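You operate a simulated robot arm through the tools that you are given. There is no shell and no other tool. Be economical: measure what you need, move in short steps, check, and stop when the job is done.

You are at the controls of a simulated robot arm. One attempt, no reset.

## Task
Feed one piece, then move the tray to the yellow table.
Fine: the tray in the press; switch the work lamp on and push the bed in; one press of the green button, before the tray comes out; the other tray stays, the motor stays off, the black press knob stays.

Only the result counts: the job must be done as asked and must still hold three seconds after the hand-in. Knocking over, shifting, dropping, spilling or breaking anything else fails it.

## Robot
A 7-joint arm with a fingered hand on a trunk, on a base that drives. Base frame: it is fixed to the floor where the robot stands at the start and does not move with it; the origin is under the middle of the robot, x ahead of it, y to its left, z up. Units: cm, degrees, N and s.
With the tool pointing down near the work surface it reaches from about 28 to 80 cm from the robot's upright axis, wherever it stands. Its first joint turns from -115.0 to 115.0 degrees. Places, roughly: black disc [50, -10, 110]; black press knob [50, -30, 120]; green press button [50, -10, 110]; press bed [40, -20, 90]; red switch [50, -30, 120]; white press switch [50, -20, 110]; yellow table top [40, -70, 70]. Payload 5 kg.
Tool frame: the origin (TCP) lies between the finger pads and is the grasp point; the fingertips stand 3.2 cm ahead of it; z points along the fingers, y is the line along which they close. The gripper opens to 16 cm. The gripper's body begins 8.9 cm behind the TCP. The gripper is a hand of 4 fingers: y runs from the thumb to the fingers, the wrist lies at [0, 0, -26.7] in the tool frame, and closing takes about 1.5 s.
Orientation is told as [roll, pitch, yaw] about the base's x, y, z axes, in that order, counted from this pose: with the fingers straight down and closing along the base's y, the tool's x points along the base's -x, its y along +y and its z along -z.

## Interface
- The arm moves only by the tool step_arm. Its argument "increments" is a list of rows, each an object of numbers (a shift or turn left out is 0, a gripper value left out holds the last): "hand": the closure, from 0 (fully open) to 1 (shut); "tx", "ty", "tz": the shift along the tool's x, y, z in cm; "rx", "ry", "rz": the turn, a rotation vector about the tool's x, y, z in degrees. In form: [{"hand": .., "tx": .., "ty": .., "tz": .., "rx": .., "ry": .., "rz": ..}, ...]. A call has 1 to 8 rows; each row shifts and turns the commanded pose from where the row before left it, along the tool's axes as they then stand. Rows are played at 5 a second. More than 5 cm and 8.6 degrees between two rows, or a gripper value outside its range, and nothing of the call is played. Where a pose cannot be reached the arm comes as near as it can. A force on the tool above 40 N (or 10 N above the force at the start of the call, whichever is more), or a blocked arm, ends the call early, and 0.2 s more pass. Each finger travels about 10.8 cm/s and halts on what it meets, pressing with about 27 N; the grip force reading is that of the motor and also rises with nothing between the fingers. The clock runs only during rows and for 0.2 s after the last one: add rows that do not move to give the fingers time. The reply holds the time, the measured pose of the TCP, the force on the tool along the base axes, the opening and the grip force, in the units named above and with some noise, with the torque about the TCP (base axes, N m) and any sound that the robot's microphone picked up.
- Cameras (640 x 400 px; columns grow to the right, rows downward): "scene" is now at [0.05, 9.88, 173.33]; the picture's right is [-0.68, -0.73, 0.00], its down [-0.47, 0.44, -0.76] and it looks along [0.56, -0.52, -0.65] (base axes); focal length 279 px, centre (320, 200). "wrist" rides on the gripper at [8, -0.4, -11.4] in the tool frame; the picture's right is [0.05, 1.00, 0.00], its down [-0.82, 0.04, -0.58] and it looks along [-0.58, 0.03, 0.82] (tool axes); focal length 265 px, centre (320, 200). There is no depth. A picture from a camera that has moved, and an enlarged one, comes with that camera's place and axes in the base frame and with its lens.
- grab_frame(camera): a new picture of that camera. The clock stands still meanwhile.
- move_column(by): slides the trunk up (or, below 0, down) by that many cm; the arm and the scene camera ride with it, the base frame stays. It gives what a move gives, with no picture.
- roll_base(legs): drives the robot by 1 to 6 legs, each [ahead, turn to the left] in cm and degrees, along the robot's own axes; the way and the turn of a leg run together, so that a leg with both is an arc; at most 150 cm and 180 degrees a leg. The arm and the cameras ride along, it lands a little off, and it stops where it bumps. It gives what a move gives.
- hand_shape(shape): the hand has 4 fingers and takes this shape, open, in about a second: jaw (thumb against the fingers, like two jaws); tri (thumb and two fingers); tip (a fingertip pinch); poke (one finger out to press); point (the index stretched); flat (the hand flat); cup (the hand cupped); fist (a fist). The gripper value then closes the fingers along that shape, each until it touches; the sizes above hold for jaw. It gives what a move gives, with no picture.
- turn_head(pan, tilt): turns the head with the scene camera to pan (to the left, within 155 degrees either way) and tilt (down, from -29 to 69), counted from straight ahead of the robot. It gives what a move gives.
- close_up(camera, box): a new picture of the part [left, top, right, bottom] of that camera's present view, enlarged. The clock stands still meanwhile.
- sign_off(): hands the job in; it is judged then, once.

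Work in short steps. Places have to be worked out from the pictures, the camera data and where the tool is seen: move nearer, look again, correct. Check each grasp and each placing, and mend what went wrong. You have 120 turns and 78 pictures in all, those below and enlarged ones among them. Open the gripper and draw the arm clear of the work before you hand the job in, unless the task says otherwise; then end with one line.

The tools are called after "Request:" as name(argument=value, ...) on one line, values as JSON. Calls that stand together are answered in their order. step_arm: Moves the arm, as the interface text tells. Its arguments: {"type":"object","properties":{"increments":{"type":"array"}},"required":["increments"]} The other tools are called the same way: move_column (by) slides the trunk up or down; hand_shape (shape) gives the hand a shape; roll_base (legs) drives the base; turn_head (pan, tilt) turns the head that bears the scene camera; grab_frame (camera) takes a picture; close_up (camera, box) takes an enlarged picture of a part of a camera's view; sign_off () hands the job in.

At the start:

```text
t: 0.0
ee_pos: [37.48, -26.75, 146.22]
tcp_rot: [0.0, 0.0, -0.1]
wrist_force: [-0.4, 0.3, 0.0]
moment: [-0.03, 0.0, -0.03]
gripper_width: 16.0
finger_force: 0.1
shape: jaw
trunk travel left (down, up): [-85.0, 14.0]
robot x, y, heading: [0.2, -0.09, -0.0]
head pan, tilt: [-43.2, 40.2]
```

scene: 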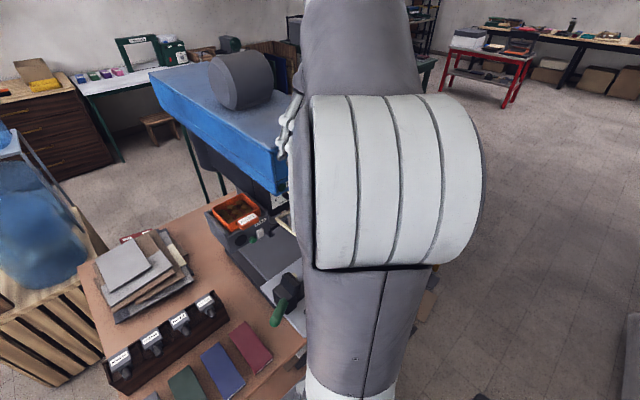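
wrist: 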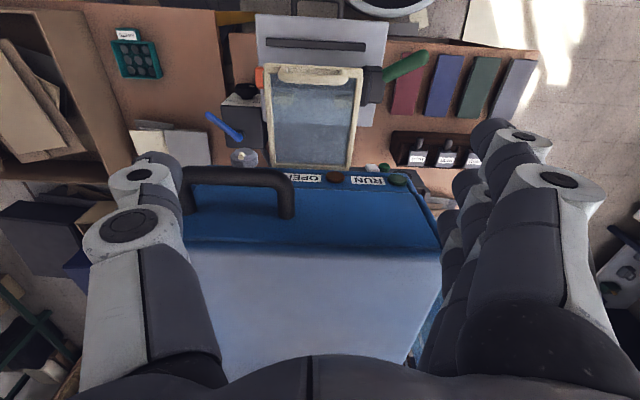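

The arm hides much of the press in the scene view, while the wrist view shows the bed and a tray. I enlarge parts of both.

Request:
close_up(camera="wrist", box=[200, 0, 440, 220])

Request:
close_up(camera="scene", box=[80, 180, 320, 400])

```text
1.82 times, centred on (320, 110) of wrist
camera zoom: at [29.39, -27.17, 157.66], right [-0.05, 1.0, 0.0], down [0.82, 0.04, 0.58], along [0.58, 0.03, -0.82], focal length 483 px, centre (320, 364)
```

zoom: 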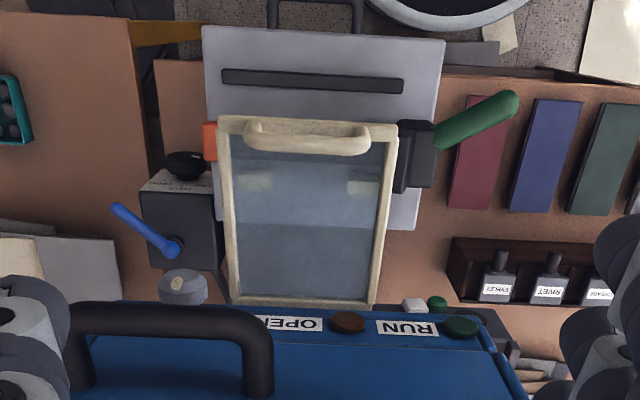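

```text
1.82 times, centred on (200, 290) of scene
camera zoom: at [0.05, 9.88, 173.33], right [-0.68, -0.73, 0.0], down [-0.47, 0.44, -0.76], along [0.56, -0.52, -0.65], focal length 508 px, centre (538, 36)
```

zoom: 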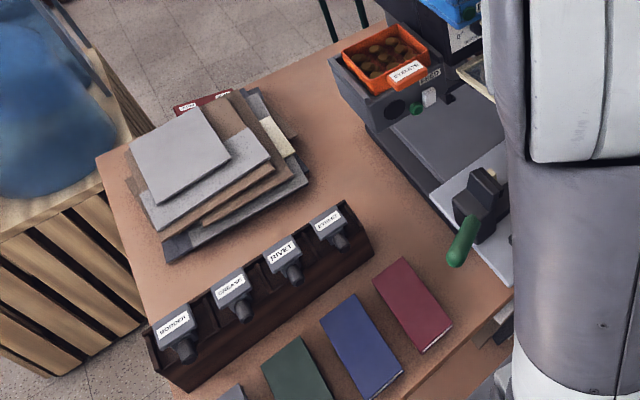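

The wrist view is flipped: its up points towards me, with the press head ahead of the hand. I draw the hand back and to the left to clear the scene camera's view.

Request:
step_arm(increments=[{"tx": 4}, {"ty": 5}, {"ty": 5}, {"ty": 5}, {"ty": 5}, {"ty": 5}, {"ty": 5}, {"ty": 5}])

Request:
step_arm(increments=[{"ty": 5}, {"ty": 5}, {"ty": 5}, {"ty": 5}])

Request:
grab_frame(camera="scene")

```text
t: 1.8
ee_pos: [36.34, 6.13, 143.57]
tcp_rot: [-0.2, 0.0, 0.0]
wrist_force: [0.7, 0.7, -0.3]
moment: [-0.11, 0.0, 0.02]
gripper_width: 16.01
finger_force: 0.0
shape: jaw
out of reach, approached as far as the arm can: row 5, 6
trunk travel left (down, up): [-85.0, 14.0]
robot x, y, heading: [0.08, -0.28, -0.0]
head pan, tilt: [-43.2, 40.2]
```

```text
t: 2.8
ee_pos: [36.44, 26.24, 143.74]
tcp_rot: [0.0, 0.0, -0.1]
wrist_force: [-0.4, 2.0, -0.2]
moment: [-0.02, 0.0, 0.01]
gripper_width: 16.01
finger_force: 0.0
shape: jaw
trunk travel left (down, up): [-85.0, 14.0]
robot x, y, heading: [-0.23, -0.19, -0.0]
head pan, tilt: [-43.2, 40.2]
```

```text
73 pictures are left
camera scene: at [0.12, 10.05, 173.32], right [-0.68, -0.73, 0.0], down [-0.47, 0.44, -0.76], along [0.56, -0.52, -0.65], focal length 279 px, centre (320, 200)
```

scene: 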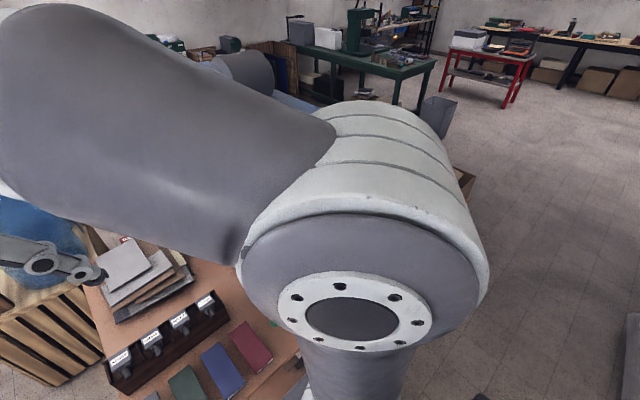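

The shoulder blocks the view from here, so I'll work from further back with the hand horizontal. First I check that the floor behind is clear.

Request:
turn_head(pan=-150, tilt=45)

Request:
grab_frame(camera="scene")

Request:
turn_head(pan=-85, tilt=40)

Request:
grab_frame(camera="scene")

```text
t: 4.6
ee_pos: [36.35, 25.98, 143.81]
tcp_rot: [0.0, 0.0, 0.0]
wrist_force: [-0.3, 0.0, 0.2]
moment: [-0.01, 0.0, 0.02]
gripper_width: 15.99
finger_force: 0.0
shape: jaw
trunk travel left (down, up): [-85.0, 14.0]
robot x, y, heading: [0.03, -0.14, 0.1]
head pan, tilt: [-150.0, 45.0]
```

```text
72 pictures are left
camera scene: at [-13.18, 11.64, 172.63], right [-0.5, 0.87, 0.0], down [0.61, 0.35, -0.71], along [-0.61, -0.35, -0.71], focal length 279 px, centre (320, 200)
```

scene: 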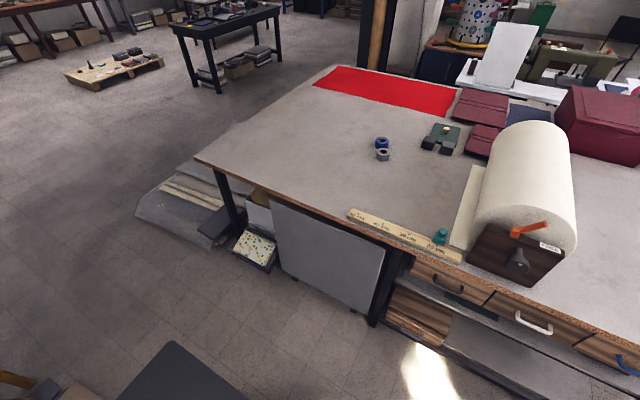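

```text
t: 6.0
ee_pos: [36.4, 26.06, 143.82]
tcp_rot: [-0.1, -0.1, 0.0]
wrist_force: [-0.2, -0.5, -0.5]
moment: [0.05, 0.0, 0.01]
gripper_width: 15.98
finger_force: 0.0
shape: jaw
trunk travel left (down, up): [-85.0, 14.0]
robot x, y, heading: [-0.02, -0.38, 0.0]
head pan, tilt: [-85.0, 40.0]
```

```text
71 pictures are left
camera scene: at [-5.4, 7.25, 173.36], right [-1.0, -0.09, 0.0], down [-0.06, 0.64, -0.77], along [0.07, -0.76, -0.64], focal length 279 px, centre (320, 200)
```

scene: 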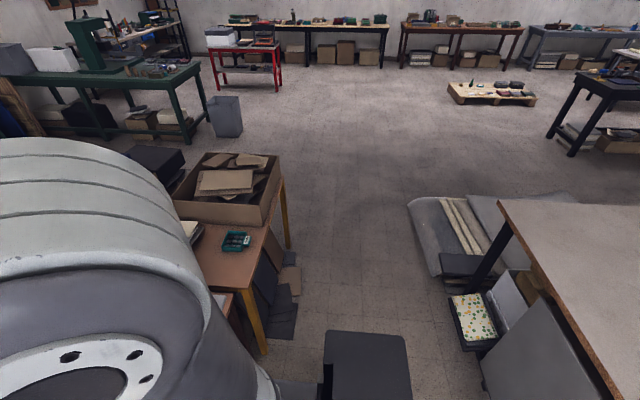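

The floor is clear for about 80 cm behind, up to the table edge, with a black stool to the right. I back off 35 cm and look at the press again.

Request:
roll_base(legs=[[-35, 0]])

Request:
turn_head(pan=-20, tilt=38)

Request:
grab_frame(camera="scene")

```text
t: 8.2
ee_pos: [1.72, 25.99, 143.79]
tcp_rot: [0.0, -0.1, -0.2]
wrist_force: [-0.3, -0.4, 0.0]
moment: [-0.01, -0.02, -0.02]
gripper_width: 15.97
finger_force: 0.1
shape: jaw
trunk travel left (down, up): [-85.0, 14.0]
robot x, y, heading: [-34.38, -0.14, -0.2]
head pan, tilt: [-85.0, 40.0]
```

```text
t: 9.6
ee_pos: [1.94, 26.02, 143.74]
tcp_rot: [0.1, 0.0, -0.2]
wrist_force: [-0.1, 0.0, 0.2]
moment: [-0.01, -0.02, 0.03]
gripper_width: 15.98
finger_force: 0.0
shape: jaw
trunk travel left (down, up): [-85.0, 14.0]
robot x, y, heading: [-34.2, 0.19, -0.1]
head pan, tilt: [-20.0, 38.0]
```

```text
70 pictures are left
camera scene: at [-32.52, 12.81, 173.66], right [-0.35, -0.94, 0.0], down [-0.58, 0.21, -0.79], along [0.74, -0.27, -0.62], focal length 279 px, centre (320, 200)
```

scene: 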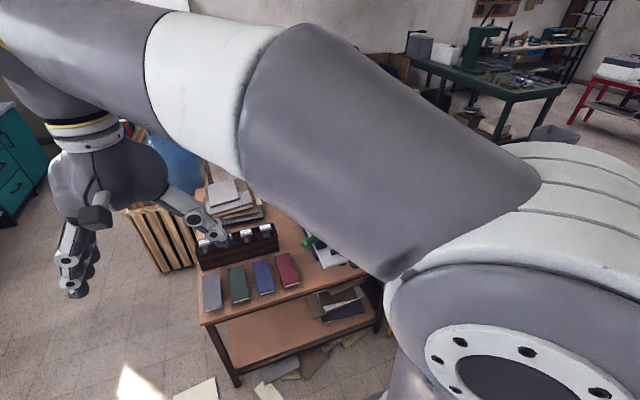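

The arm still hides the press. I move the hand to the right side and tilt it forward to use its wrist camera.

Request:
step_arm(increments=[{"ty": -5}, {"ty": -5}, {"ty": -5}, {"ty": -5}, {"ty": -5}, {"ty": -5}, {"ty": -5}, {"ty": -5}])

Request:
step_arm(increments=[{"ty": -5, "ry": -8}, {"ry": -8}, {"ry": -8}, {"ry": -8}, {"ry": -8}, {"ry": -8}])

Request:
grab_frame(camera="wrist")

Request:
grab_frame(camera="scene")

```text
t: 11.4
ee_pos: [1.71, -14.12, 143.61]
tcp_rot: [0.2, 0.0, -0.2]
wrist_force: [0.5, -0.4, -0.6]
moment: [0.0, 0.02, 0.01]
gripper_width: 15.98
finger_force: 0.1
shape: jaw
trunk travel left (down, up): [-85.0, 14.0]
robot x, y, heading: [-34.75, 0.45, -0.1]
head pan, tilt: [-20.0, 38.0]
```

```text
t: 12.8
ee_pos: [9.38, -27.86, 137.88]
tcp_rot: [0.2, -47.8, -0.7]
wrist_force: [4.9, 6.3, 0.3]
moment: [-0.29, 0.3, -0.32]
gripper_width: 16.02
finger_force: 0.2
shape: jaw
out of reach, approached as far as the arm can: row 2, 3, 4, 5, 6
trunk travel left (down, up): [-85.0, 14.0]
robot x, y, heading: [-34.69, 0.12, -0.2]
head pan, tilt: [-20.0, 38.0]
```

```text
69 pictures are left
camera wrist: at [-4.53, -28.11, 139.55], right [-0.03, 1.0, -0.04], down [0.12, 0.04, 0.99], along [0.99, 0.02, -0.12], focal length 265 px, centre (320, 200)
```

wrist: 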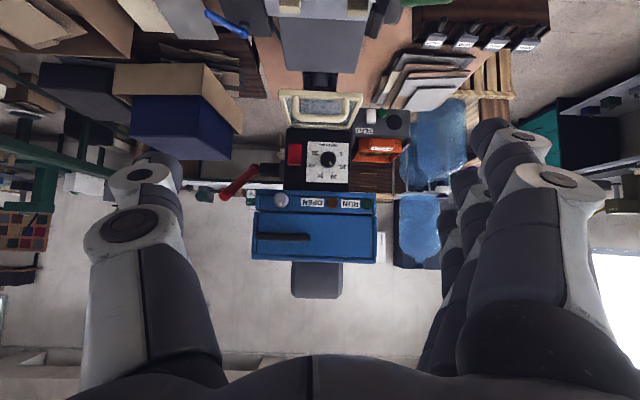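

```text
68 pictures are left
camera scene: at [-32.53, 12.81, 173.66], right [-0.35, -0.94, 0.0], down [-0.58, 0.21, -0.79], along [0.74, -0.27, -0.62], focal length 279 px, centre (320, 200)
```

scene: 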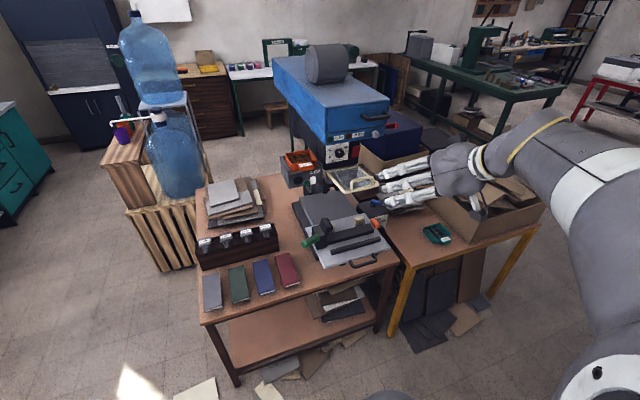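

Both views are useful now; I enlarge them.

Request:
close_up(camera="scene", box=[260, 100, 420, 200])

Request:
close_up(camera="scene", box=[270, 170, 430, 270])

Request:
close_up(camera="wrist", box=[230, 0, 430, 125])

Request:
close_up(camera="wrist", box=[200, 100, 420, 237])

```text
4.00 times, centred on (340, 150) of scene
camera zoom: at [-32.53, 12.81, 173.66], right [-0.35, -0.94, 0.0], down [-0.58, 0.21, -0.79], along [0.74, -0.27, -0.62], focal length 1118 px, centre (240, 400)
```

zoom: 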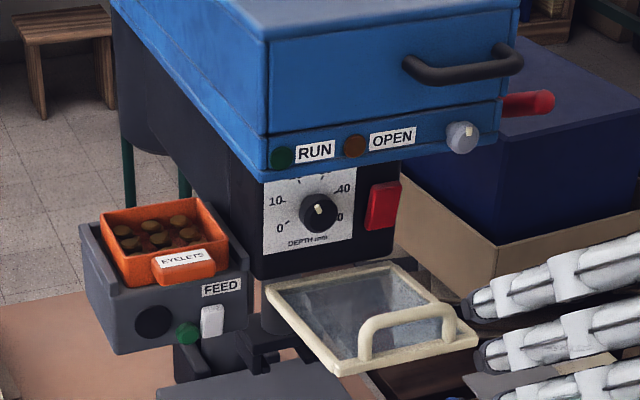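

```text
4.00 times, centred on (350, 220) of scene
camera zoom: at [-32.53, 12.81, 173.66], right [-0.35, -0.94, 0.0], down [-0.58, 0.21, -0.79], along [0.74, -0.27, -0.62], focal length 1118 px, centre (200, 120)
```

zoom: 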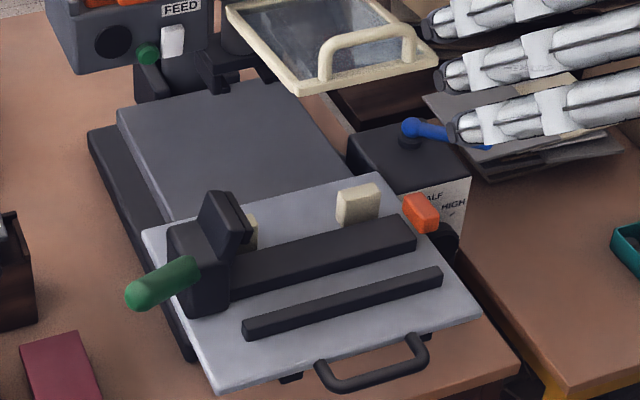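

```text
3.20 times, centred on (330, 62) of wrist
camera zoom: at [-4.53, -28.11, 139.55], right [-0.03, 1.0, -0.04], down [0.12, 0.04, 0.99], along [0.99, 0.02, -0.12], focal length 849 px, centre (288, 640)
```

zoom: 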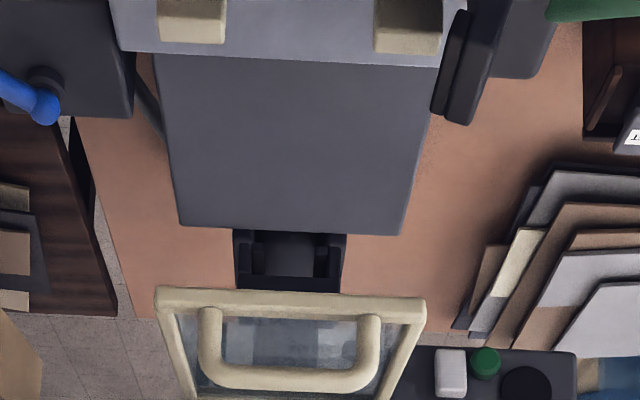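

```text
2.91 times, centred on (310, 168) of wrist
camera zoom: at [-4.53, -28.11, 139.55], right [-0.03, 1.0, -0.04], down [0.12, 0.04, 0.99], along [0.99, 0.02, -0.12], focal length 772 px, centre (349, 292)
```

zoom: 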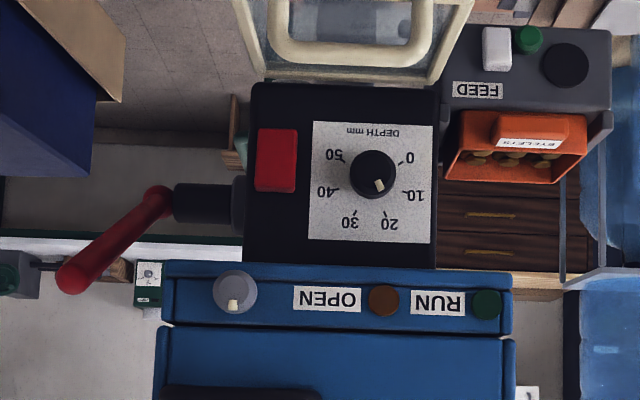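

The layout so far:
- **Feed unit:** small green button near (54,-13,111), white rocker to its right, orange EYELETS tray above it.
- **Press body:** red switch near (54,-33,122).
- **Bed:** pulled out, with a black handle near (28,-27,88).

I move the hand closer to inspect details.

Request:
step_arm(increments=[{"ty": 4, "tz": 3}, {"ty": 4, "tz": 3}, {"ty": 2, "tz": 4}, {"tz": 2}])

Request:
grab_frame(camera="wrist")

Request:
grab_frame(camera="scene")

```text
t: 13.8
ee_pos: [18.22, -17.96, 129.89]
tcp_rot: [0.0, -48.1, -0.2]
wrist_force: [0.2, 0.4, -0.4]
moment: [-0.04, -0.01, -0.01]
gripper_width: 15.99
finger_force: 0.0
shape: jaw
trunk travel left (down, up): [-85.0, 14.0]
robot x, y, heading: [-34.42, -0.25, -0.1]
head pan, tilt: [-20.0, 38.0]
```

```text
63 pictures are left
camera wrist: at [4.29, -18.34, 131.51], right [-0.03, 1.0, -0.04], down [0.12, 0.04, 0.99], along [0.99, 0.03, -0.12], focal length 265 px, centre (320, 200)
```

wrist: 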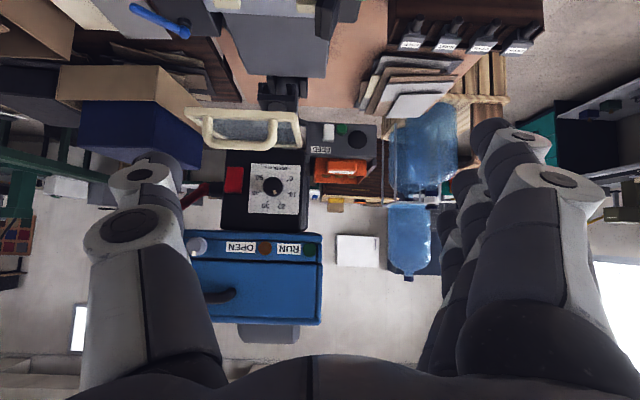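

```text
62 pictures are left
camera scene: at [-32.49, 12.81, 173.66], right [-0.35, -0.94, 0.0], down [-0.58, 0.21, -0.79], along [0.74, -0.27, -0.62], focal length 279 px, centre (320, 200)
```

scene: 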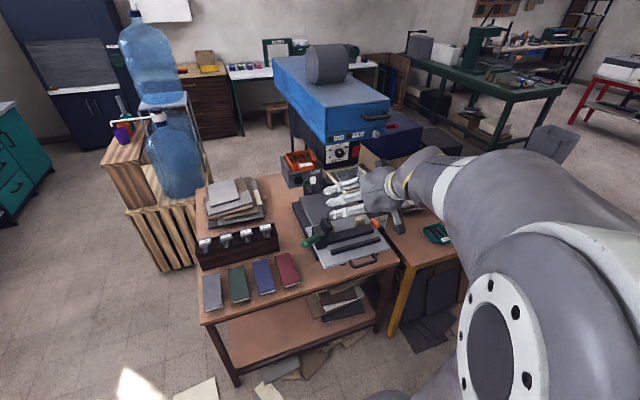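

Enlarging the feed unit and the bed from here for markings.

Request:
close_up(camera="wrist", box=[210, 110, 390, 222])

Request:
close_up(camera="scene", box=[270, 140, 350, 190])

Request:
close_up(camera="scene", box=[350, 190, 530, 302])

```text
3.56 times, centred on (300, 166) of wrist
camera zoom: at [4.29, -18.34, 131.51], right [-0.03, 1.0, -0.04], down [0.12, 0.04, 0.99], along [0.99, 0.03, -0.12], focal length 944 px, centre (391, 321)
```

zoom: 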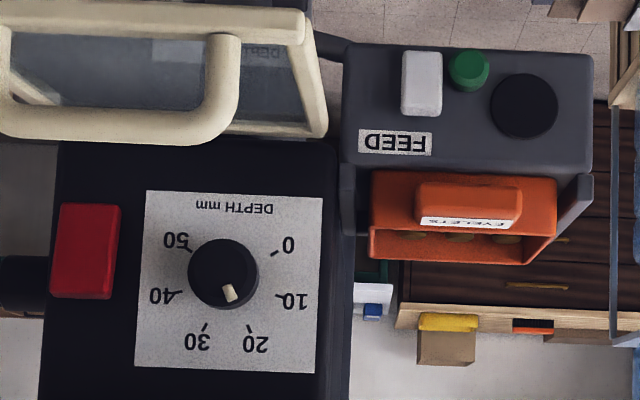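

```text
8.00 times, centred on (310, 165) of scene
camera zoom: at [-32.49, 12.81, 173.66], right [-0.35, -0.94, 0.0], down [-0.58, 0.21, -0.79], along [0.74, -0.27, -0.62], focal length 2235 px, centre (400, 480)
```

zoom: 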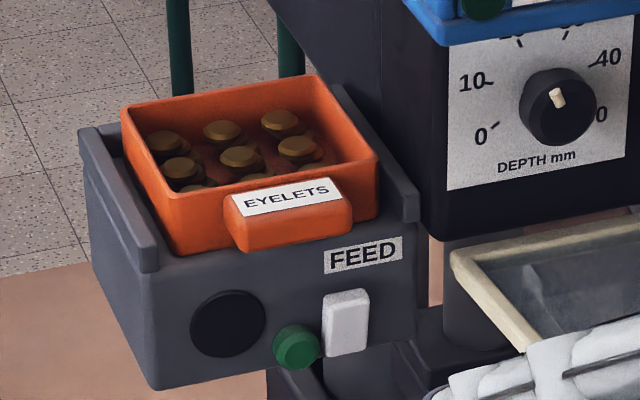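

```text
3.56 times, centred on (440, 246) of scene
camera zoom: at [-32.49, 12.81, 173.66], right [-0.35, -0.94, 0.0], down [-0.58, 0.21, -0.79], along [0.74, -0.27, -0.62], focal length 993 px, centre (-107, 36)
```

zoom: 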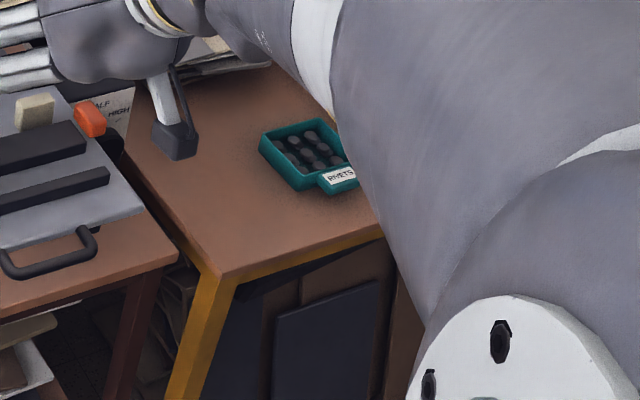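

The orange EYELETS tray sits in the feed unit, so it is the tray to move; the teal RIVETS tray on the yellow table must stay. I shape the hand to poke and see where the finger is.

Request:
hand_shape(shape="poke")

Request:
grab_frame(camera="wrist")

Request:
close_up(camera="scene", box=[260, 130, 460, 255])

```text
t: 14.7
ee_pos: [18.22, -18.1, 129.98]
tcp_rot: [0.1, -48.0, -0.2]
wrist_force: [-0.2, 0.4, -1.2]
moment: [0.01, 0.0, 0.0]
gripper_width: 0.01
finger_force: 0.0
shape: poke
trunk travel left (down, up): [-85.0, 14.0]
robot x, y, heading: [-34.54, 0.21, -0.4]
head pan, tilt: [-20.0, 38.0]
```

```text
58 pictures are left
camera wrist: at [4.24, -18.36, 131.54], right [-0.03, 1.0, -0.04], down [0.12, 0.04, 0.99], along [0.99, 0.03, -0.12], focal length 265 px, centre (320, 200)
```

wrist: 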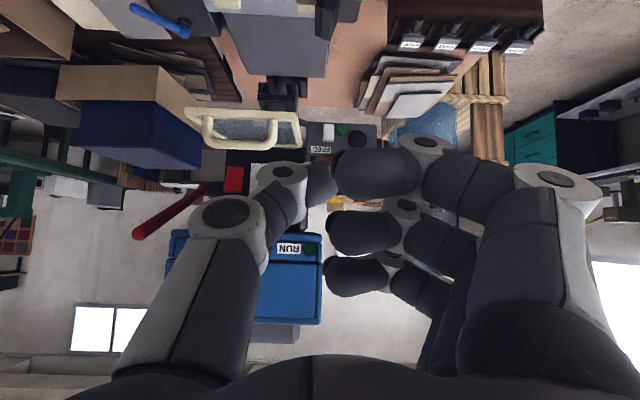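

```text
3.20 times, centred on (360, 192) of scene
camera zoom: at [-32.53, 12.79, 173.66], right [-0.35, -0.94, 0.0], down [-0.58, 0.21, -0.79], along [0.74, -0.27, -0.62], focal length 894 px, centre (192, 224)
```

zoom: 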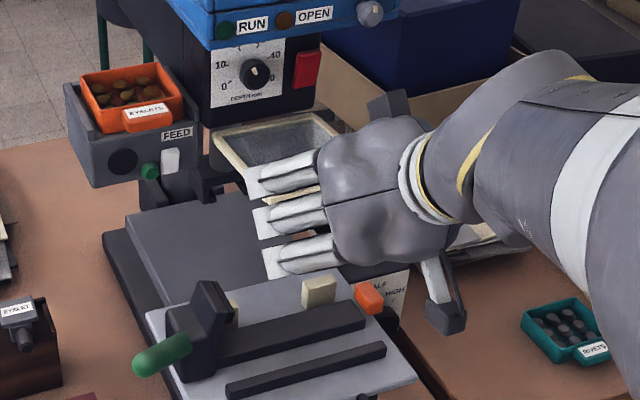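

The fingers look only half curled; I close along this shape and look again.

Request:
step_arm(increments=[{"hand": 1}, {"hand": 1}, {"hand": 1}, {"hand": 1}, {"hand": 1}, {"hand": 1}, {"hand": 1}, {"hand": 1}])

Request:
grab_frame(camera="wrist")

```text
t: 16.5
ee_pos: [18.22, -18.05, 129.93]
tcp_rot: [0.0, -48.0, -0.2]
wrist_force: [-0.2, -0.2, -0.5]
moment: [-0.03, 0.0, 0.04]
gripper_width: 0.0
finger_force: 27.5
shape: jaw
trunk travel left (down, up): [-85.0, 14.0]
robot x, y, heading: [-34.62, -0.12, -0.4]
head pan, tilt: [-20.0, 38.0]
```

```text
56 pictures are left
camera wrist: at [4.26, -18.36, 131.53], right [-0.03, 1.0, -0.04], down [0.12, 0.04, 0.99], along [0.99, 0.03, -0.12], focal length 265 px, centre (320, 200)
```

wrist: 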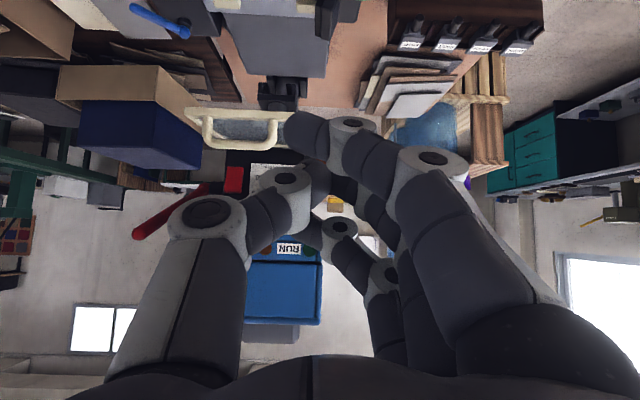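

The shape fell back to a closed jaw. I set poke again and look without commanding a gripper value.

Request:
hand_shape(shape="poke")

Request:
step_arm(increments=[{"tz": 0}, {"tz": 0}])

Request:
grab_frame(camera="wrist")

```text
t: 17.4
ee_pos: [18.22, -17.9, 129.83]
tcp_rot: [-0.1, -47.9, -0.2]
wrist_force: [-0.1, 0.6, -0.5]
moment: [0.03, -0.01, 0.0]
gripper_width: 0.02
finger_force: 0.0
shape: poke
trunk travel left (down, up): [-85.0, 14.0]
robot x, y, heading: [-34.47, 0.05, -0.2]
head pan, tilt: [-20.0, 38.0]
```

```text
t: 18.0
ee_pos: [18.22, -18.0, 129.94]
tcp_rot: [0.1, -47.9, -0.3]
wrist_force: [-0.6, -0.1, 0.9]
moment: [-0.01, 0.0, -0.01]
gripper_width: 0.03
finger_force: 0.1
shape: poke
trunk travel left (down, up): [-85.0, 14.0]
robot x, y, heading: [-34.72, -0.01, -0.1]
head pan, tilt: [-20.0, 38.0]
```

```text
55 pictures are left
camera wrist: at [4.26, -18.36, 131.53], right [-0.03, 1.0, -0.04], down [0.12, 0.04, 0.99], along [0.99, 0.03, -0.12], focal length 265 px, centre (320, 200)
```

wrist: 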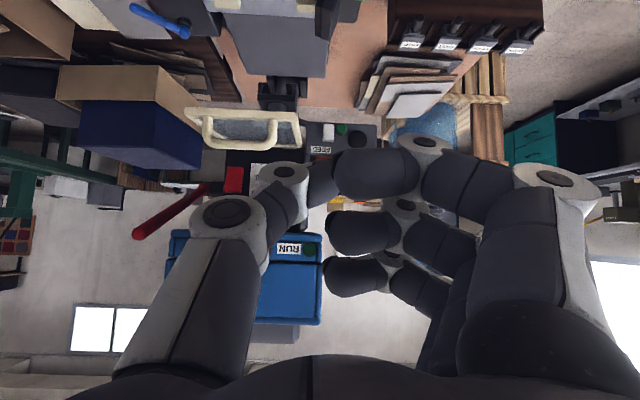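

I check from the scene camera which finger protrudes in poke.

Request:
close_up(camera="scene", box=[310, 140, 410, 240])

Request:
hand_shape(shape="point")

Request:
grab_frame(camera="wrist")

Request:
close_up(camera="scene", box=[310, 140, 410, 240])

```text
4.00 times, centred on (360, 190) of scene
camera zoom: at [-32.52, 12.8, 173.66], right [-0.35, -0.94, 0.0], down [-0.58, 0.21, -0.79], along [0.74, -0.27, -0.62], focal length 1118 px, centre (160, 240)
```

zoom: 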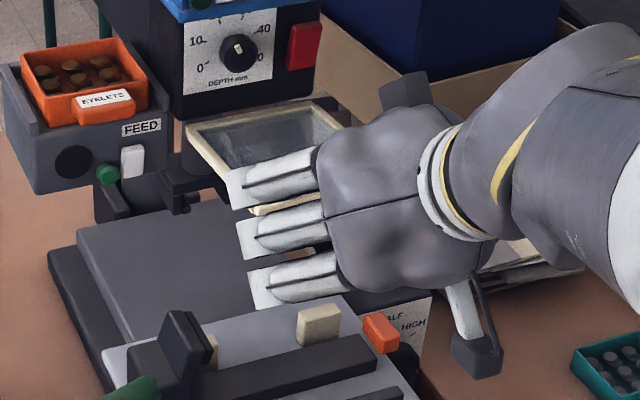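

```text
t: 18.9
ee_pos: [18.05, -17.99, 129.94]
tcp_rot: [-0.1, -48.1, -0.2]
wrist_force: [0.1, 0.7, 0.4]
moment: [-0.01, -0.01, 0.03]
gripper_width: 15.24
finger_force: 0.0
shape: point
trunk travel left (down, up): [-85.0, 14.0]
robot x, y, heading: [-34.39, 0.38, -0.3]
head pan, tilt: [-20.0, 38.0]
```

```text
53 pictures are left
camera wrist: at [4.25, -18.36, 131.53], right [-0.03, 1.0, -0.04], down [0.12, 0.04, 0.99], along [0.99, 0.03, -0.12], focal length 265 px, centre (320, 200)
```

wrist: 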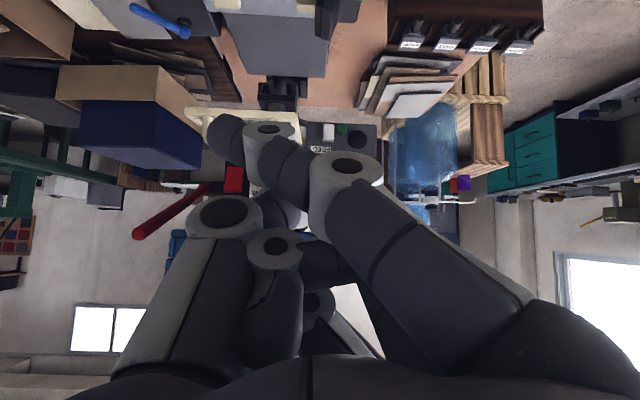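

```text
4.00 times, centred on (360, 190) of scene
camera zoom: at [-32.52, 12.8, 173.66], right [-0.35, -0.94, 0.0], down [-0.58, 0.21, -0.79], along [0.74, -0.27, -0.62], focal length 1118 px, centre (160, 240)
```

zoom: 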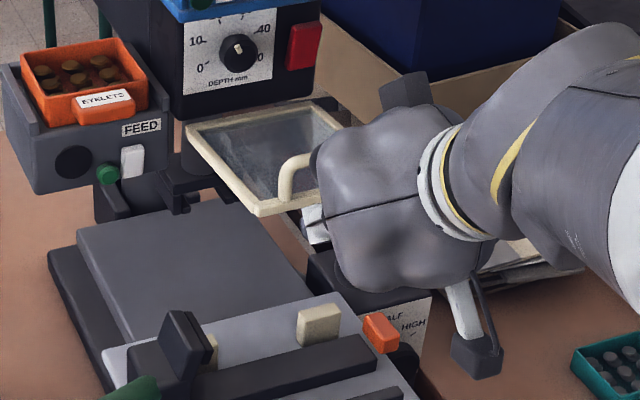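

Neither view settles which finger leads. I take poke again and turn the hand 90° about its own axis to see it from the side.

Request:
hand_shape(shape="poke")

Request:
step_arm(increments=[{"rz": 8.5}, {"rz": 8.5}, {"rz": 8.5}, {"rz": 8.5}, {"rz": 8.5}, {"rz": 8.5}, {"rz": 8.5}, {"rz": 8.5}])

Request:
step_arm(increments=[{"rz": 8}, {"rz": 8}, {"rz": 6}])

Request:
close_up(camera="scene", box=[280, 120, 440, 220])

Request:
grab_frame(camera="wrist")

```text
t: 19.8
ee_pos: [18.19, -18.07, 129.92]
tcp_rot: [0.0, -48.0, -0.2]
wrist_force: [0.4, -0.2, -0.2]
moment: [-0.03, 0.01, 0.01]
gripper_width: 0.0
finger_force: 0.0
shape: poke
trunk travel left (down, up): [-85.0, 14.0]
robot x, y, heading: [-34.8, 0.5, -0.2]
head pan, tilt: [-20.0, 38.0]
```

```text
t: 21.6
ee_pos: [18.34, -18.03, 129.84]
tcp_rot: [45.8, -16.1, -75.2]
wrist_force: [0.0, 0.7, -0.3]
moment: [-0.02, -0.01, 0.01]
gripper_width: 0.0
finger_force: 0.0
shape: poke
trunk travel left (down, up): [-85.0, 14.0]
robot x, y, heading: [-34.44, -0.01, -0.1]
head pan, tilt: [-20.0, 38.0]
```

```text
t: 22.4
ee_pos: [18.34, -17.86, 129.8]
tcp_rot: [48.0, 0.1, -90.3]
wrist_force: [-0.8, 0.5, -0.4]
moment: [0.06, -0.01, -0.01]
gripper_width: 0.0
finger_force: 0.1
shape: poke
trunk travel left (down, up): [-85.0, 14.0]
robot x, y, heading: [-34.34, 0.04, -0.3]
head pan, tilt: [-20.0, 38.0]
```

```text
4.00 times, centred on (360, 170) of scene
camera zoom: at [-32.52, 12.8, 173.66], right [-0.35, -0.94, 0.0], down [-0.58, 0.21, -0.79], along [0.74, -0.27, -0.62], focal length 1118 px, centre (160, 320)
```

zoom: 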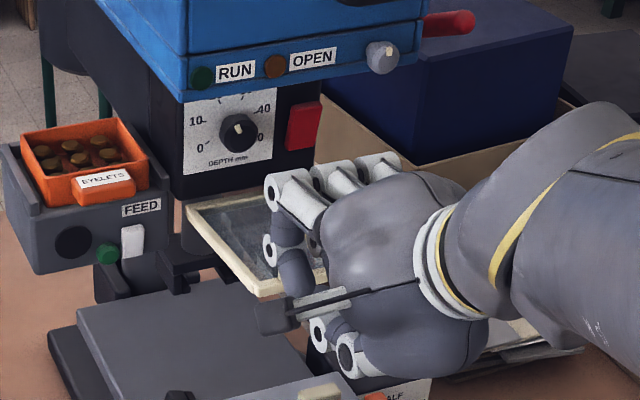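

```text
50 pictures are left
camera wrist: at [9.58, -9.79, 137.15], right [0.67, 0.05, 0.74], down [-0.4, -0.81, 0.42], along [0.62, -0.58, -0.52], focal length 265 px, centre (320, 200)
```

wrist: 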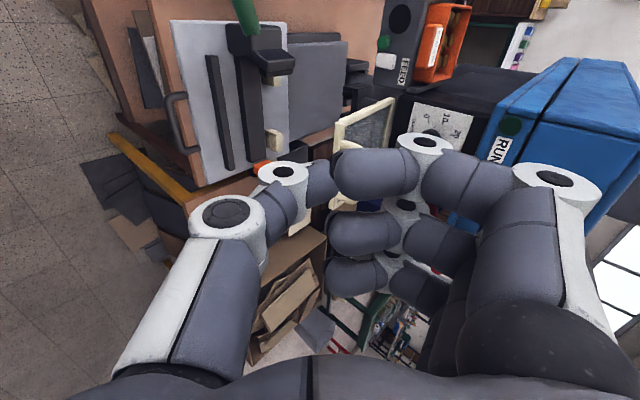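

The dark tip seen from outside is the camera mount, not a finger. I turn a further 90° so the wrist camera is on top and the thumb is on the left, which shows its tip and suits pressing.

Request:
step_arm(increments=[{"rz": 8.5}, {"rz": 8.5}, {"rz": 8.5}, {"rz": 8.5}, {"rz": 8.5}, {"rz": 8.5}, {"rz": 8.5}, {"rz": 8.5}])

Request:
step_arm(increments=[{"rz": 8}, {"rz": 8}, {"rz": 6}])

Request:
close_up(camera="scene", box=[280, 120, 440, 220])

Request:
grab_frame(camera="wrist")

```text
t: 24.2
ee_pos: [18.36, -17.97, 129.81]
tcp_rot: [22.5, 43.6, -149.3]
wrist_force: [0.6, -0.4, -0.4]
moment: [0.02, -0.02, -0.04]
gripper_width: 0.0
finger_force: 0.1
shape: poke
trunk travel left (down, up): [-85.0, 14.0]
robot x, y, heading: [-34.53, 0.02, -0.2]
head pan, tilt: [-20.0, 38.0]
```

```text
t: 25.0
ee_pos: [18.33, -17.95, 129.78]
tcp_rot: [-0.1, 48.0, 179.5]
wrist_force: [0.2, 0.7, 0.6]
moment: [-0.01, 0.01, 0.03]
gripper_width: 0.01
finger_force: 0.0
shape: poke
trunk travel left (down, up): [-85.0, 14.0]
robot x, y, heading: [-34.79, -0.04, -0.1]
head pan, tilt: [-20.0, 38.0]
```

```text
4.00 times, centred on (360, 170) of scene
camera zoom: at [-32.52, 12.8, 173.66], right [-0.35, -0.94, 0.0], down [-0.58, 0.21, -0.79], along [0.74, -0.27, -0.62], focal length 1118 px, centre (160, 320)
```

zoom: 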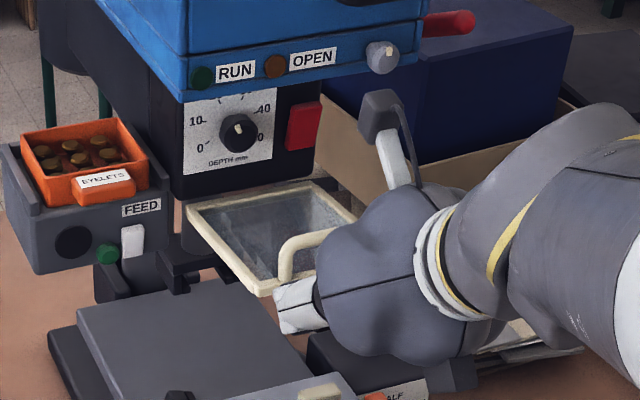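

```text
48 pictures are left
camera wrist: at [15.19, -17.47, 143.39], right [0.03, -1.0, 0.04], down [-0.97, -0.04, -0.22], along [0.22, -0.03, -0.97], focal length 265 px, centre (320, 200)
```

wrist: 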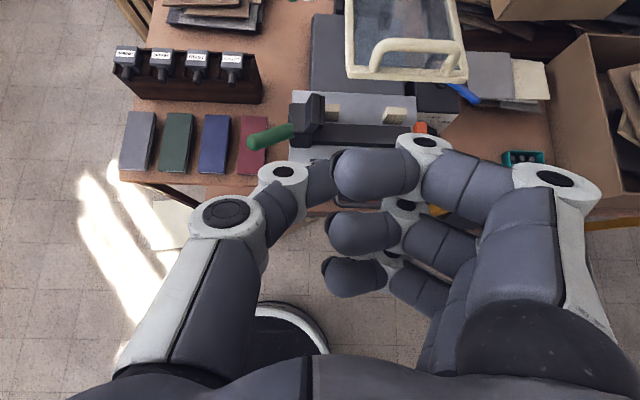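

Poke shape is ambiguous. An open jaw gives a cleaner tool: the straight thumb on the right presses alone, while the fingers pass 16 cm to the left, outside the feed box. I turn back 180° and open the jaw.

Request:
step_arm(increments=[{"rz": -8.5}, {"rz": -8.5}, {"rz": -8.5}, {"rz": -8.5}, {"rz": -8.5}, {"rz": -8.5}, {"rz": -8.5}, {"rz": -8.5}])

Request:
step_arm(increments=[{"rz": -8.5}, {"rz": -8.5}, {"rz": -8.5}, {"rz": -8.5}, {"rz": -8.5}, {"rz": -8.5}, {"rz": -8.5}, {"rz": -8.5}])

Request:
step_arm(increments=[{"rz": -8.5}, {"rz": -8.5}, {"rz": -8.5}, {"rz": -8.5}, {"rz": -8.5}, {"rz": -1.5}])

Request:
hand_shape(shape="jaw")

Request:
step_arm(increments=[{"hand": 0, "tz": 0}, {"ty": 4}, {"ty": 4}, {"ty": 3}])

Request:
grab_frame(camera="wrist")

```text
t: 26.8
ee_pos: [18.39, -17.99, 129.88]
tcp_rot: [45.8, 16.0, -105.3]
wrist_force: [-0.2, 0.4, 0.2]
moment: [0.04, 0.01, 0.03]
gripper_width: 0.0
finger_force: 0.0
shape: poke
trunk travel left (down, up): [-85.0, 14.0]
robot x, y, heading: [-34.67, 0.25, -0.4]
head pan, tilt: [-20.0, 38.0]
```

```text
t: 28.6
ee_pos: [18.29, -17.98, 129.8]
tcp_rot: [37.6, -32.4, -55.2]
wrist_force: [1.1, 0.4, 0.7]
moment: [0.02, -0.03, 0.02]
gripper_width: 0.0
finger_force: 0.0
shape: poke
trunk travel left (down, up): [-85.0, 14.0]
robot x, y, heading: [-34.68, 0.28, -0.2]
head pan, tilt: [-20.0, 38.0]
```

```text
t: 30.0
ee_pos: [18.24, -17.94, 129.84]
tcp_rot: [-0.1, -48.0, -0.1]
wrist_force: [-0.5, 0.5, 0.1]
moment: [0.0, 0.01, 0.0]
gripper_width: 0.02
finger_force: 0.1
shape: poke
trunk travel left (down, up): [-85.0, 14.0]
robot x, y, heading: [-34.39, -0.21, -0.1]
head pan, tilt: [-20.0, 38.0]
```

```text
t: 30.9
ee_pos: [18.39, -18.01, 129.92]
tcp_rot: [0.0, -48.0, -0.2]
wrist_force: [0.1, 0.5, -0.3]
moment: [0.01, 0.02, 0.05]
gripper_width: 15.99
finger_force: 0.1
shape: jaw
trunk travel left (down, up): [-85.0, 14.0]
robot x, y, heading: [-35.05, -0.1, -0.2]
head pan, tilt: [-20.0, 38.0]
```

```text
t: 31.9
ee_pos: [18.9, -7.1, 129.23]
tcp_rot: [0.0, -48.0, -0.3]
wrist_force: [-0.9, 0.2, -0.2]
moment: [-0.02, -0.02, -0.04]
gripper_width: 16.0
finger_force: 0.1
shape: jaw
out of reach, approached as far as the arm can: row 4
trunk travel left (down, up): [-85.0, 14.0]
robot x, y, heading: [-34.77, 0.11, -0.4]
head pan, tilt: [-20.0, 38.0]
```

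```text
47 pictures are left
camera wrist: at [5.03, -7.41, 130.89], right [-0.03, 1.0, -0.04], down [0.12, 0.04, 0.99], along [0.99, 0.03, -0.12], focal length 265 px, centre (320, 200)
```

wrist: 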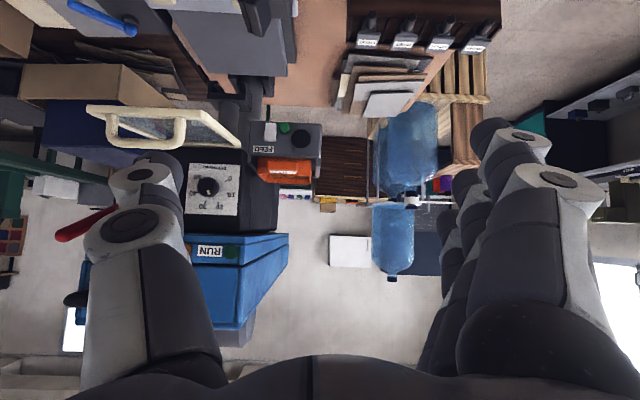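

Now at (18.9,-7.1,129.2), with the thumb tip about 8 cm to the right of the TCP. I advance to about 8 cm short of the white rocker and check the alignment.

Request:
step_arm(increments=[{"tz": 4.5, "tx": -0.75}, {"tz": 4.5, "tx": -0.75}, {"tz": 4.5, "tx": -0.75}, {"tz": 4.5, "tx": -0.75}, {"tz": 4.5, "tx": -0.75}])

Request:
grab_frame(camera="wrist")

Request:
close_up(camera="scene", box=[260, 130, 420, 230])

```text
t: 33.3
ee_pos: [38.55, -4.43, 117.14]
tcp_rot: [0.0, -48.1, 2.4]
wrist_force: [-0.1, -0.3, 0.0]
moment: [0.08, -0.01, 0.06]
gripper_width: 16.01
finger_force: 0.0
shape: jaw
trunk travel left (down, up): [-85.0, 14.0]
robot x, y, heading: [-34.3, 0.17, -0.2]
head pan, tilt: [-20.0, 38.0]
stopped in row 5: the arm was blocked; the commanded pose is now the measured one
```

```text
46 pictures are left
camera wrist: at [24.59, -5.36, 118.78], right [-0.08, 1.0, -0.04], down [0.11, 0.05, 0.99], along [0.99, 0.07, -0.12], focal length 265 px, centre (320, 200)
```

wrist: 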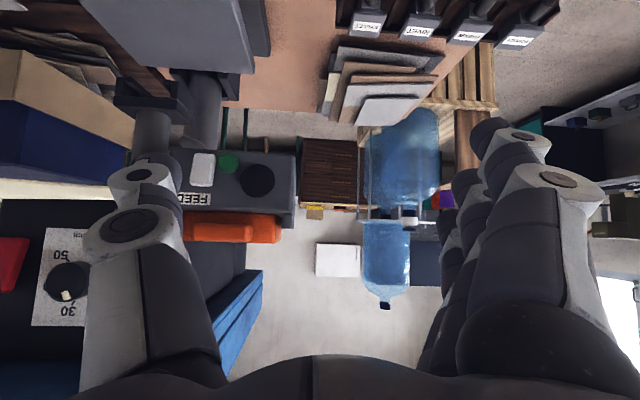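

```text
4.00 times, centred on (340, 180) of scene
camera zoom: at [-32.57, 12.42, 173.69], right [-0.35, -0.94, 0.0], down [-0.58, 0.21, -0.79], along [0.74, -0.27, -0.62], focal length 1118 px, centre (240, 280)
```

zoom: 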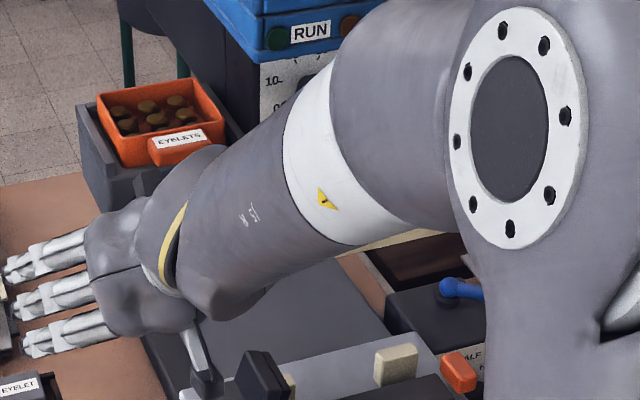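

The arm was blocked with no force on the hand; probably the forearm touched the raised guard. I back out along the same path and check the guard.

Request:
step_arm(increments=[{"tz": -4, "tx": 0.7}, {"tz": -4, "tx": 0.7}, {"tz": -4, "tx": 0.7}, {"tz": -4, "tx": 0.7}, {"tz": -4, "tx": 0.7}])

Request:
close_up(camera="scene", box=[240, 110, 440, 235])

```text
t: 34.7
ee_pos: [21.66, 9.39, 123.63]
tcp_rot: [21.4, -37.4, -6.6]
wrist_force: [-0.2, 0.5, -0.3]
moment: [-0.01, 0.03, -0.03]
gripper_width: 15.99
finger_force: 0.1
shape: jaw
out of reach, approached as far as the arm can: row 4, 5
trunk travel left (down, up): [-85.0, 14.0]
robot x, y, heading: [-34.76, -0.3, -0.0]
head pan, tilt: [-20.0, 38.0]
stopped in row 5: the arm was blocked; the commanded pose is now the measured one
```

```text
3.20 times, centred on (340, 172) of scene
camera zoom: at [-32.42, 13.02, 173.64], right [-0.34, -0.94, 0.0], down [-0.58, 0.21, -0.79], along [0.74, -0.27, -0.62], focal length 894 px, centre (256, 288)
```

zoom: 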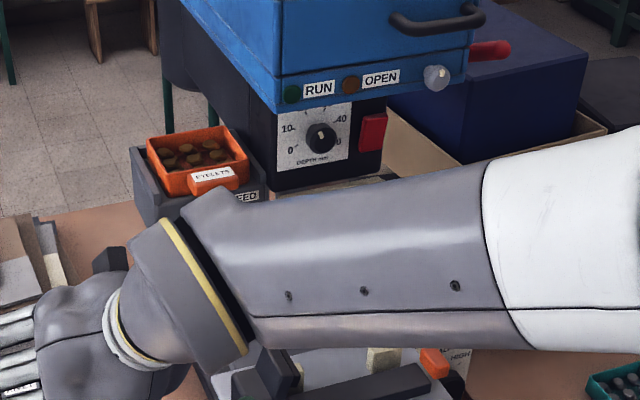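

The arm has folded with its elbow out to the right, near a joint limit. I look at the full scene before untangling it.

Request:
grab_frame(camera="scene")

```text
43 pictures are left
camera scene: at [-32.42, 13.02, 173.64], right [-0.34, -0.94, 0.0], down [-0.58, 0.21, -0.79], along [0.74, -0.27, -0.62], focal length 279 px, centre (320, 200)
```

scene: 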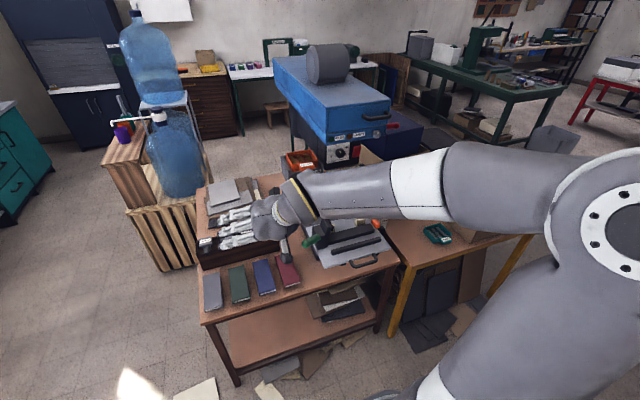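

The wrist is too close to the shoulder for tilted poses, so the elbow juts out. I raise the trunk to clear everything, back off a little, then straighten the hand.

Request:
move_column(by=14)

Request:
roll_base(legs=[[-12, 0]])

Request:
step_arm(increments=[{"ry": 8}, {"ry": 8}, {"ry": 8}, {"rx": -8}, {"rx": -8}, {"rx": -5}])

Request:
grab_frame(camera="scene")

```text
t: 36.4
ee_pos: [21.73, 9.23, 137.65]
tcp_rot: [21.8, -37.4, -7.0]
wrist_force: [0.4, -0.2, 0.3]
moment: [0.01, -0.03, -0.01]
gripper_width: 15.98
finger_force: 0.0
shape: jaw
trunk travel left (down, up): [-99.0, 0.0]
robot x, y, heading: [-34.58, 0.11, -0.3]
head pan, tilt: [-20.0, 38.0]
```

```text
t: 37.6
ee_pos: [9.23, 9.24, 137.8]
tcp_rot: [21.8, -37.5, -7.1]
wrist_force: [0.1, 0.0, -0.5]
moment: [-0.02, -0.04, -0.01]
gripper_width: 15.98
finger_force: 0.1
shape: jaw
trunk travel left (down, up): [-99.0, 0.0]
robot x, y, heading: [-46.85, 0.03, -0.4]
head pan, tilt: [-20.0, 38.0]
```

```text
t: 39.0
ee_pos: [9.52, 9.12, 137.76]
tcp_rot: [38.7, -14.7, 1.8]
wrist_force: [0.6, -0.4, 0.6]
moment: [0.02, -0.03, 0.01]
gripper_width: 16.0
finger_force: 0.0
shape: jaw
trunk travel left (down, up): [-99.0, 0.0]
robot x, y, heading: [-46.5, -0.08, -0.0]
head pan, tilt: [-20.0, 38.0]
```

```text
42 pictures are left
camera scene: at [-44.69, 12.67, 187.68], right [-0.35, -0.94, 0.0], down [-0.58, 0.21, -0.79], along [0.74, -0.27, -0.62], focal length 279 px, centre (320, 200)
```

scene: 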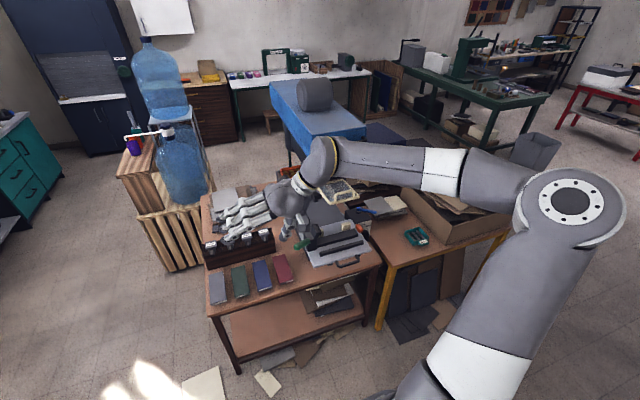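

The roll went the wrong way; I correct it to upright.

Request:
step_arm(increments=[{"rx": 8}, {"rx": 8}, {"rx": 8}, {"rx": 8}, {"rx": 7}, {"ry": 8}, {"ry": 6}])

Request:
grab_frame(camera="scene")

```text
t: 40.6
ee_pos: [9.42, 9.28, 137.73]
tcp_rot: [-0.4, -0.7, 1.8]
wrist_force: [0.4, -0.9, -0.1]
moment: [-0.03, 0.03, 0.01]
gripper_width: 16.0
finger_force: 0.2
shape: jaw
trunk travel left (down, up): [-99.0, 0.0]
robot x, y, heading: [-46.45, 0.16, -0.2]
head pan, tilt: [-20.0, 38.0]
```

```text
41 pictures are left
camera scene: at [-44.64, 13.02, 187.65], right [-0.35, -0.94, 0.0], down [-0.58, 0.21, -0.79], along [0.74, -0.27, -0.62], focal length 279 px, centre (320, 200)
```

scene: 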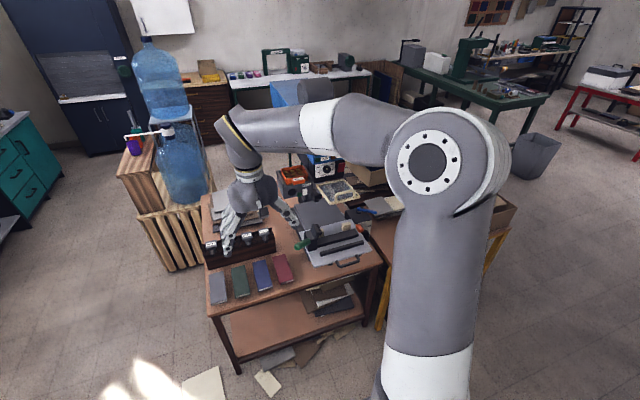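

Upright and well extended now. I move over to in front of the feed unit, still high, then pitch forward.

Request:
step_arm(increments=[{"tx": -3.7, "ty": -2.43, "rz": 1.8}, {"tx": -3.7, "ty": -2.43}, {"tx": -3.7, "ty": -2.43}, {"tx": -3.7, "ty": -2.43}, {"tx": -3.7, "ty": -2.43}, {"tx": -3.7, "ty": -2.43}, {"tx": -3.7, "ty": -2.43}])

Request:
step_arm(increments=[{"ry": -8}, {"ry": -8}, {"ry": -8}, {"ry": -8}])

Request:
grab_frame(camera="wrist")

Request:
grab_frame(camera="scene")

```text
t: 42.2
ee_pos: [33.05, -5.85, 138.04]
tcp_rot: [-0.4, -0.7, 0.1]
wrist_force: [-1.6, 0.2, 0.8]
moment: [0.02, -0.04, -0.02]
gripper_width: 15.99
finger_force: 0.0
shape: jaw
out of reach, approached as far as the arm can: row 7
trunk travel left (down, up): [-99.0, 0.0]
robot x, y, heading: [-46.8, -0.03, -0.5]
head pan, tilt: [-20.0, 38.0]
```

```text
t: 43.2
ee_pos: [32.92, -5.81, 138.26]
tcp_rot: [-0.3, -33.1, 0.1]
wrist_force: [-0.1, 0.2, 0.5]
moment: [-0.02, -0.02, -0.02]
gripper_width: 16.02
finger_force: 0.0
shape: jaw
trunk travel left (down, up): [-99.0, 0.0]
robot x, y, heading: [-47.13, -0.2, -0.1]
head pan, tilt: [-20.0, 38.0]
```

```text
40 pictures are left
camera wrist: at [19.91, -6.16, 143.44], right [-0.04, 1.0, -0.03], down [0.37, 0.04, 0.93], along [0.93, 0.03, -0.37], focal length 265 px, centre (320, 200)
```

wrist: 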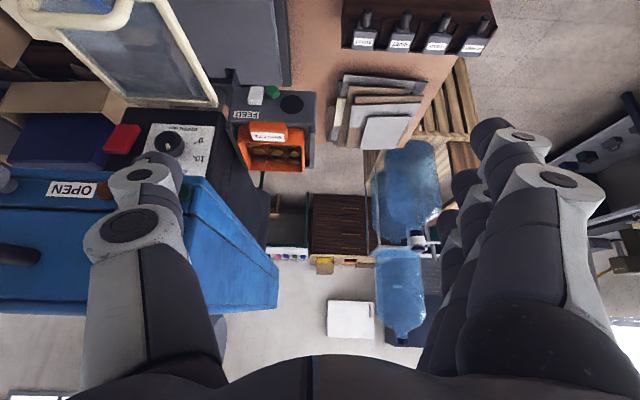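

```text
39 pictures are left
camera scene: at [-45.03, 12.91, 187.67], right [-0.35, -0.94, 0.0], down [-0.58, 0.21, -0.79], along [0.74, -0.27, -0.61], focal length 279 px, centre (320, 200)
```

scene: 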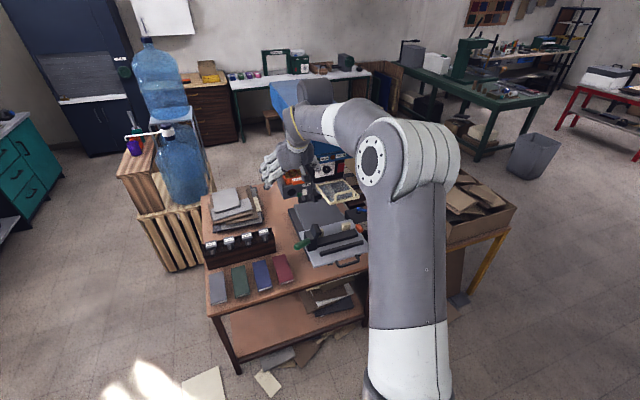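

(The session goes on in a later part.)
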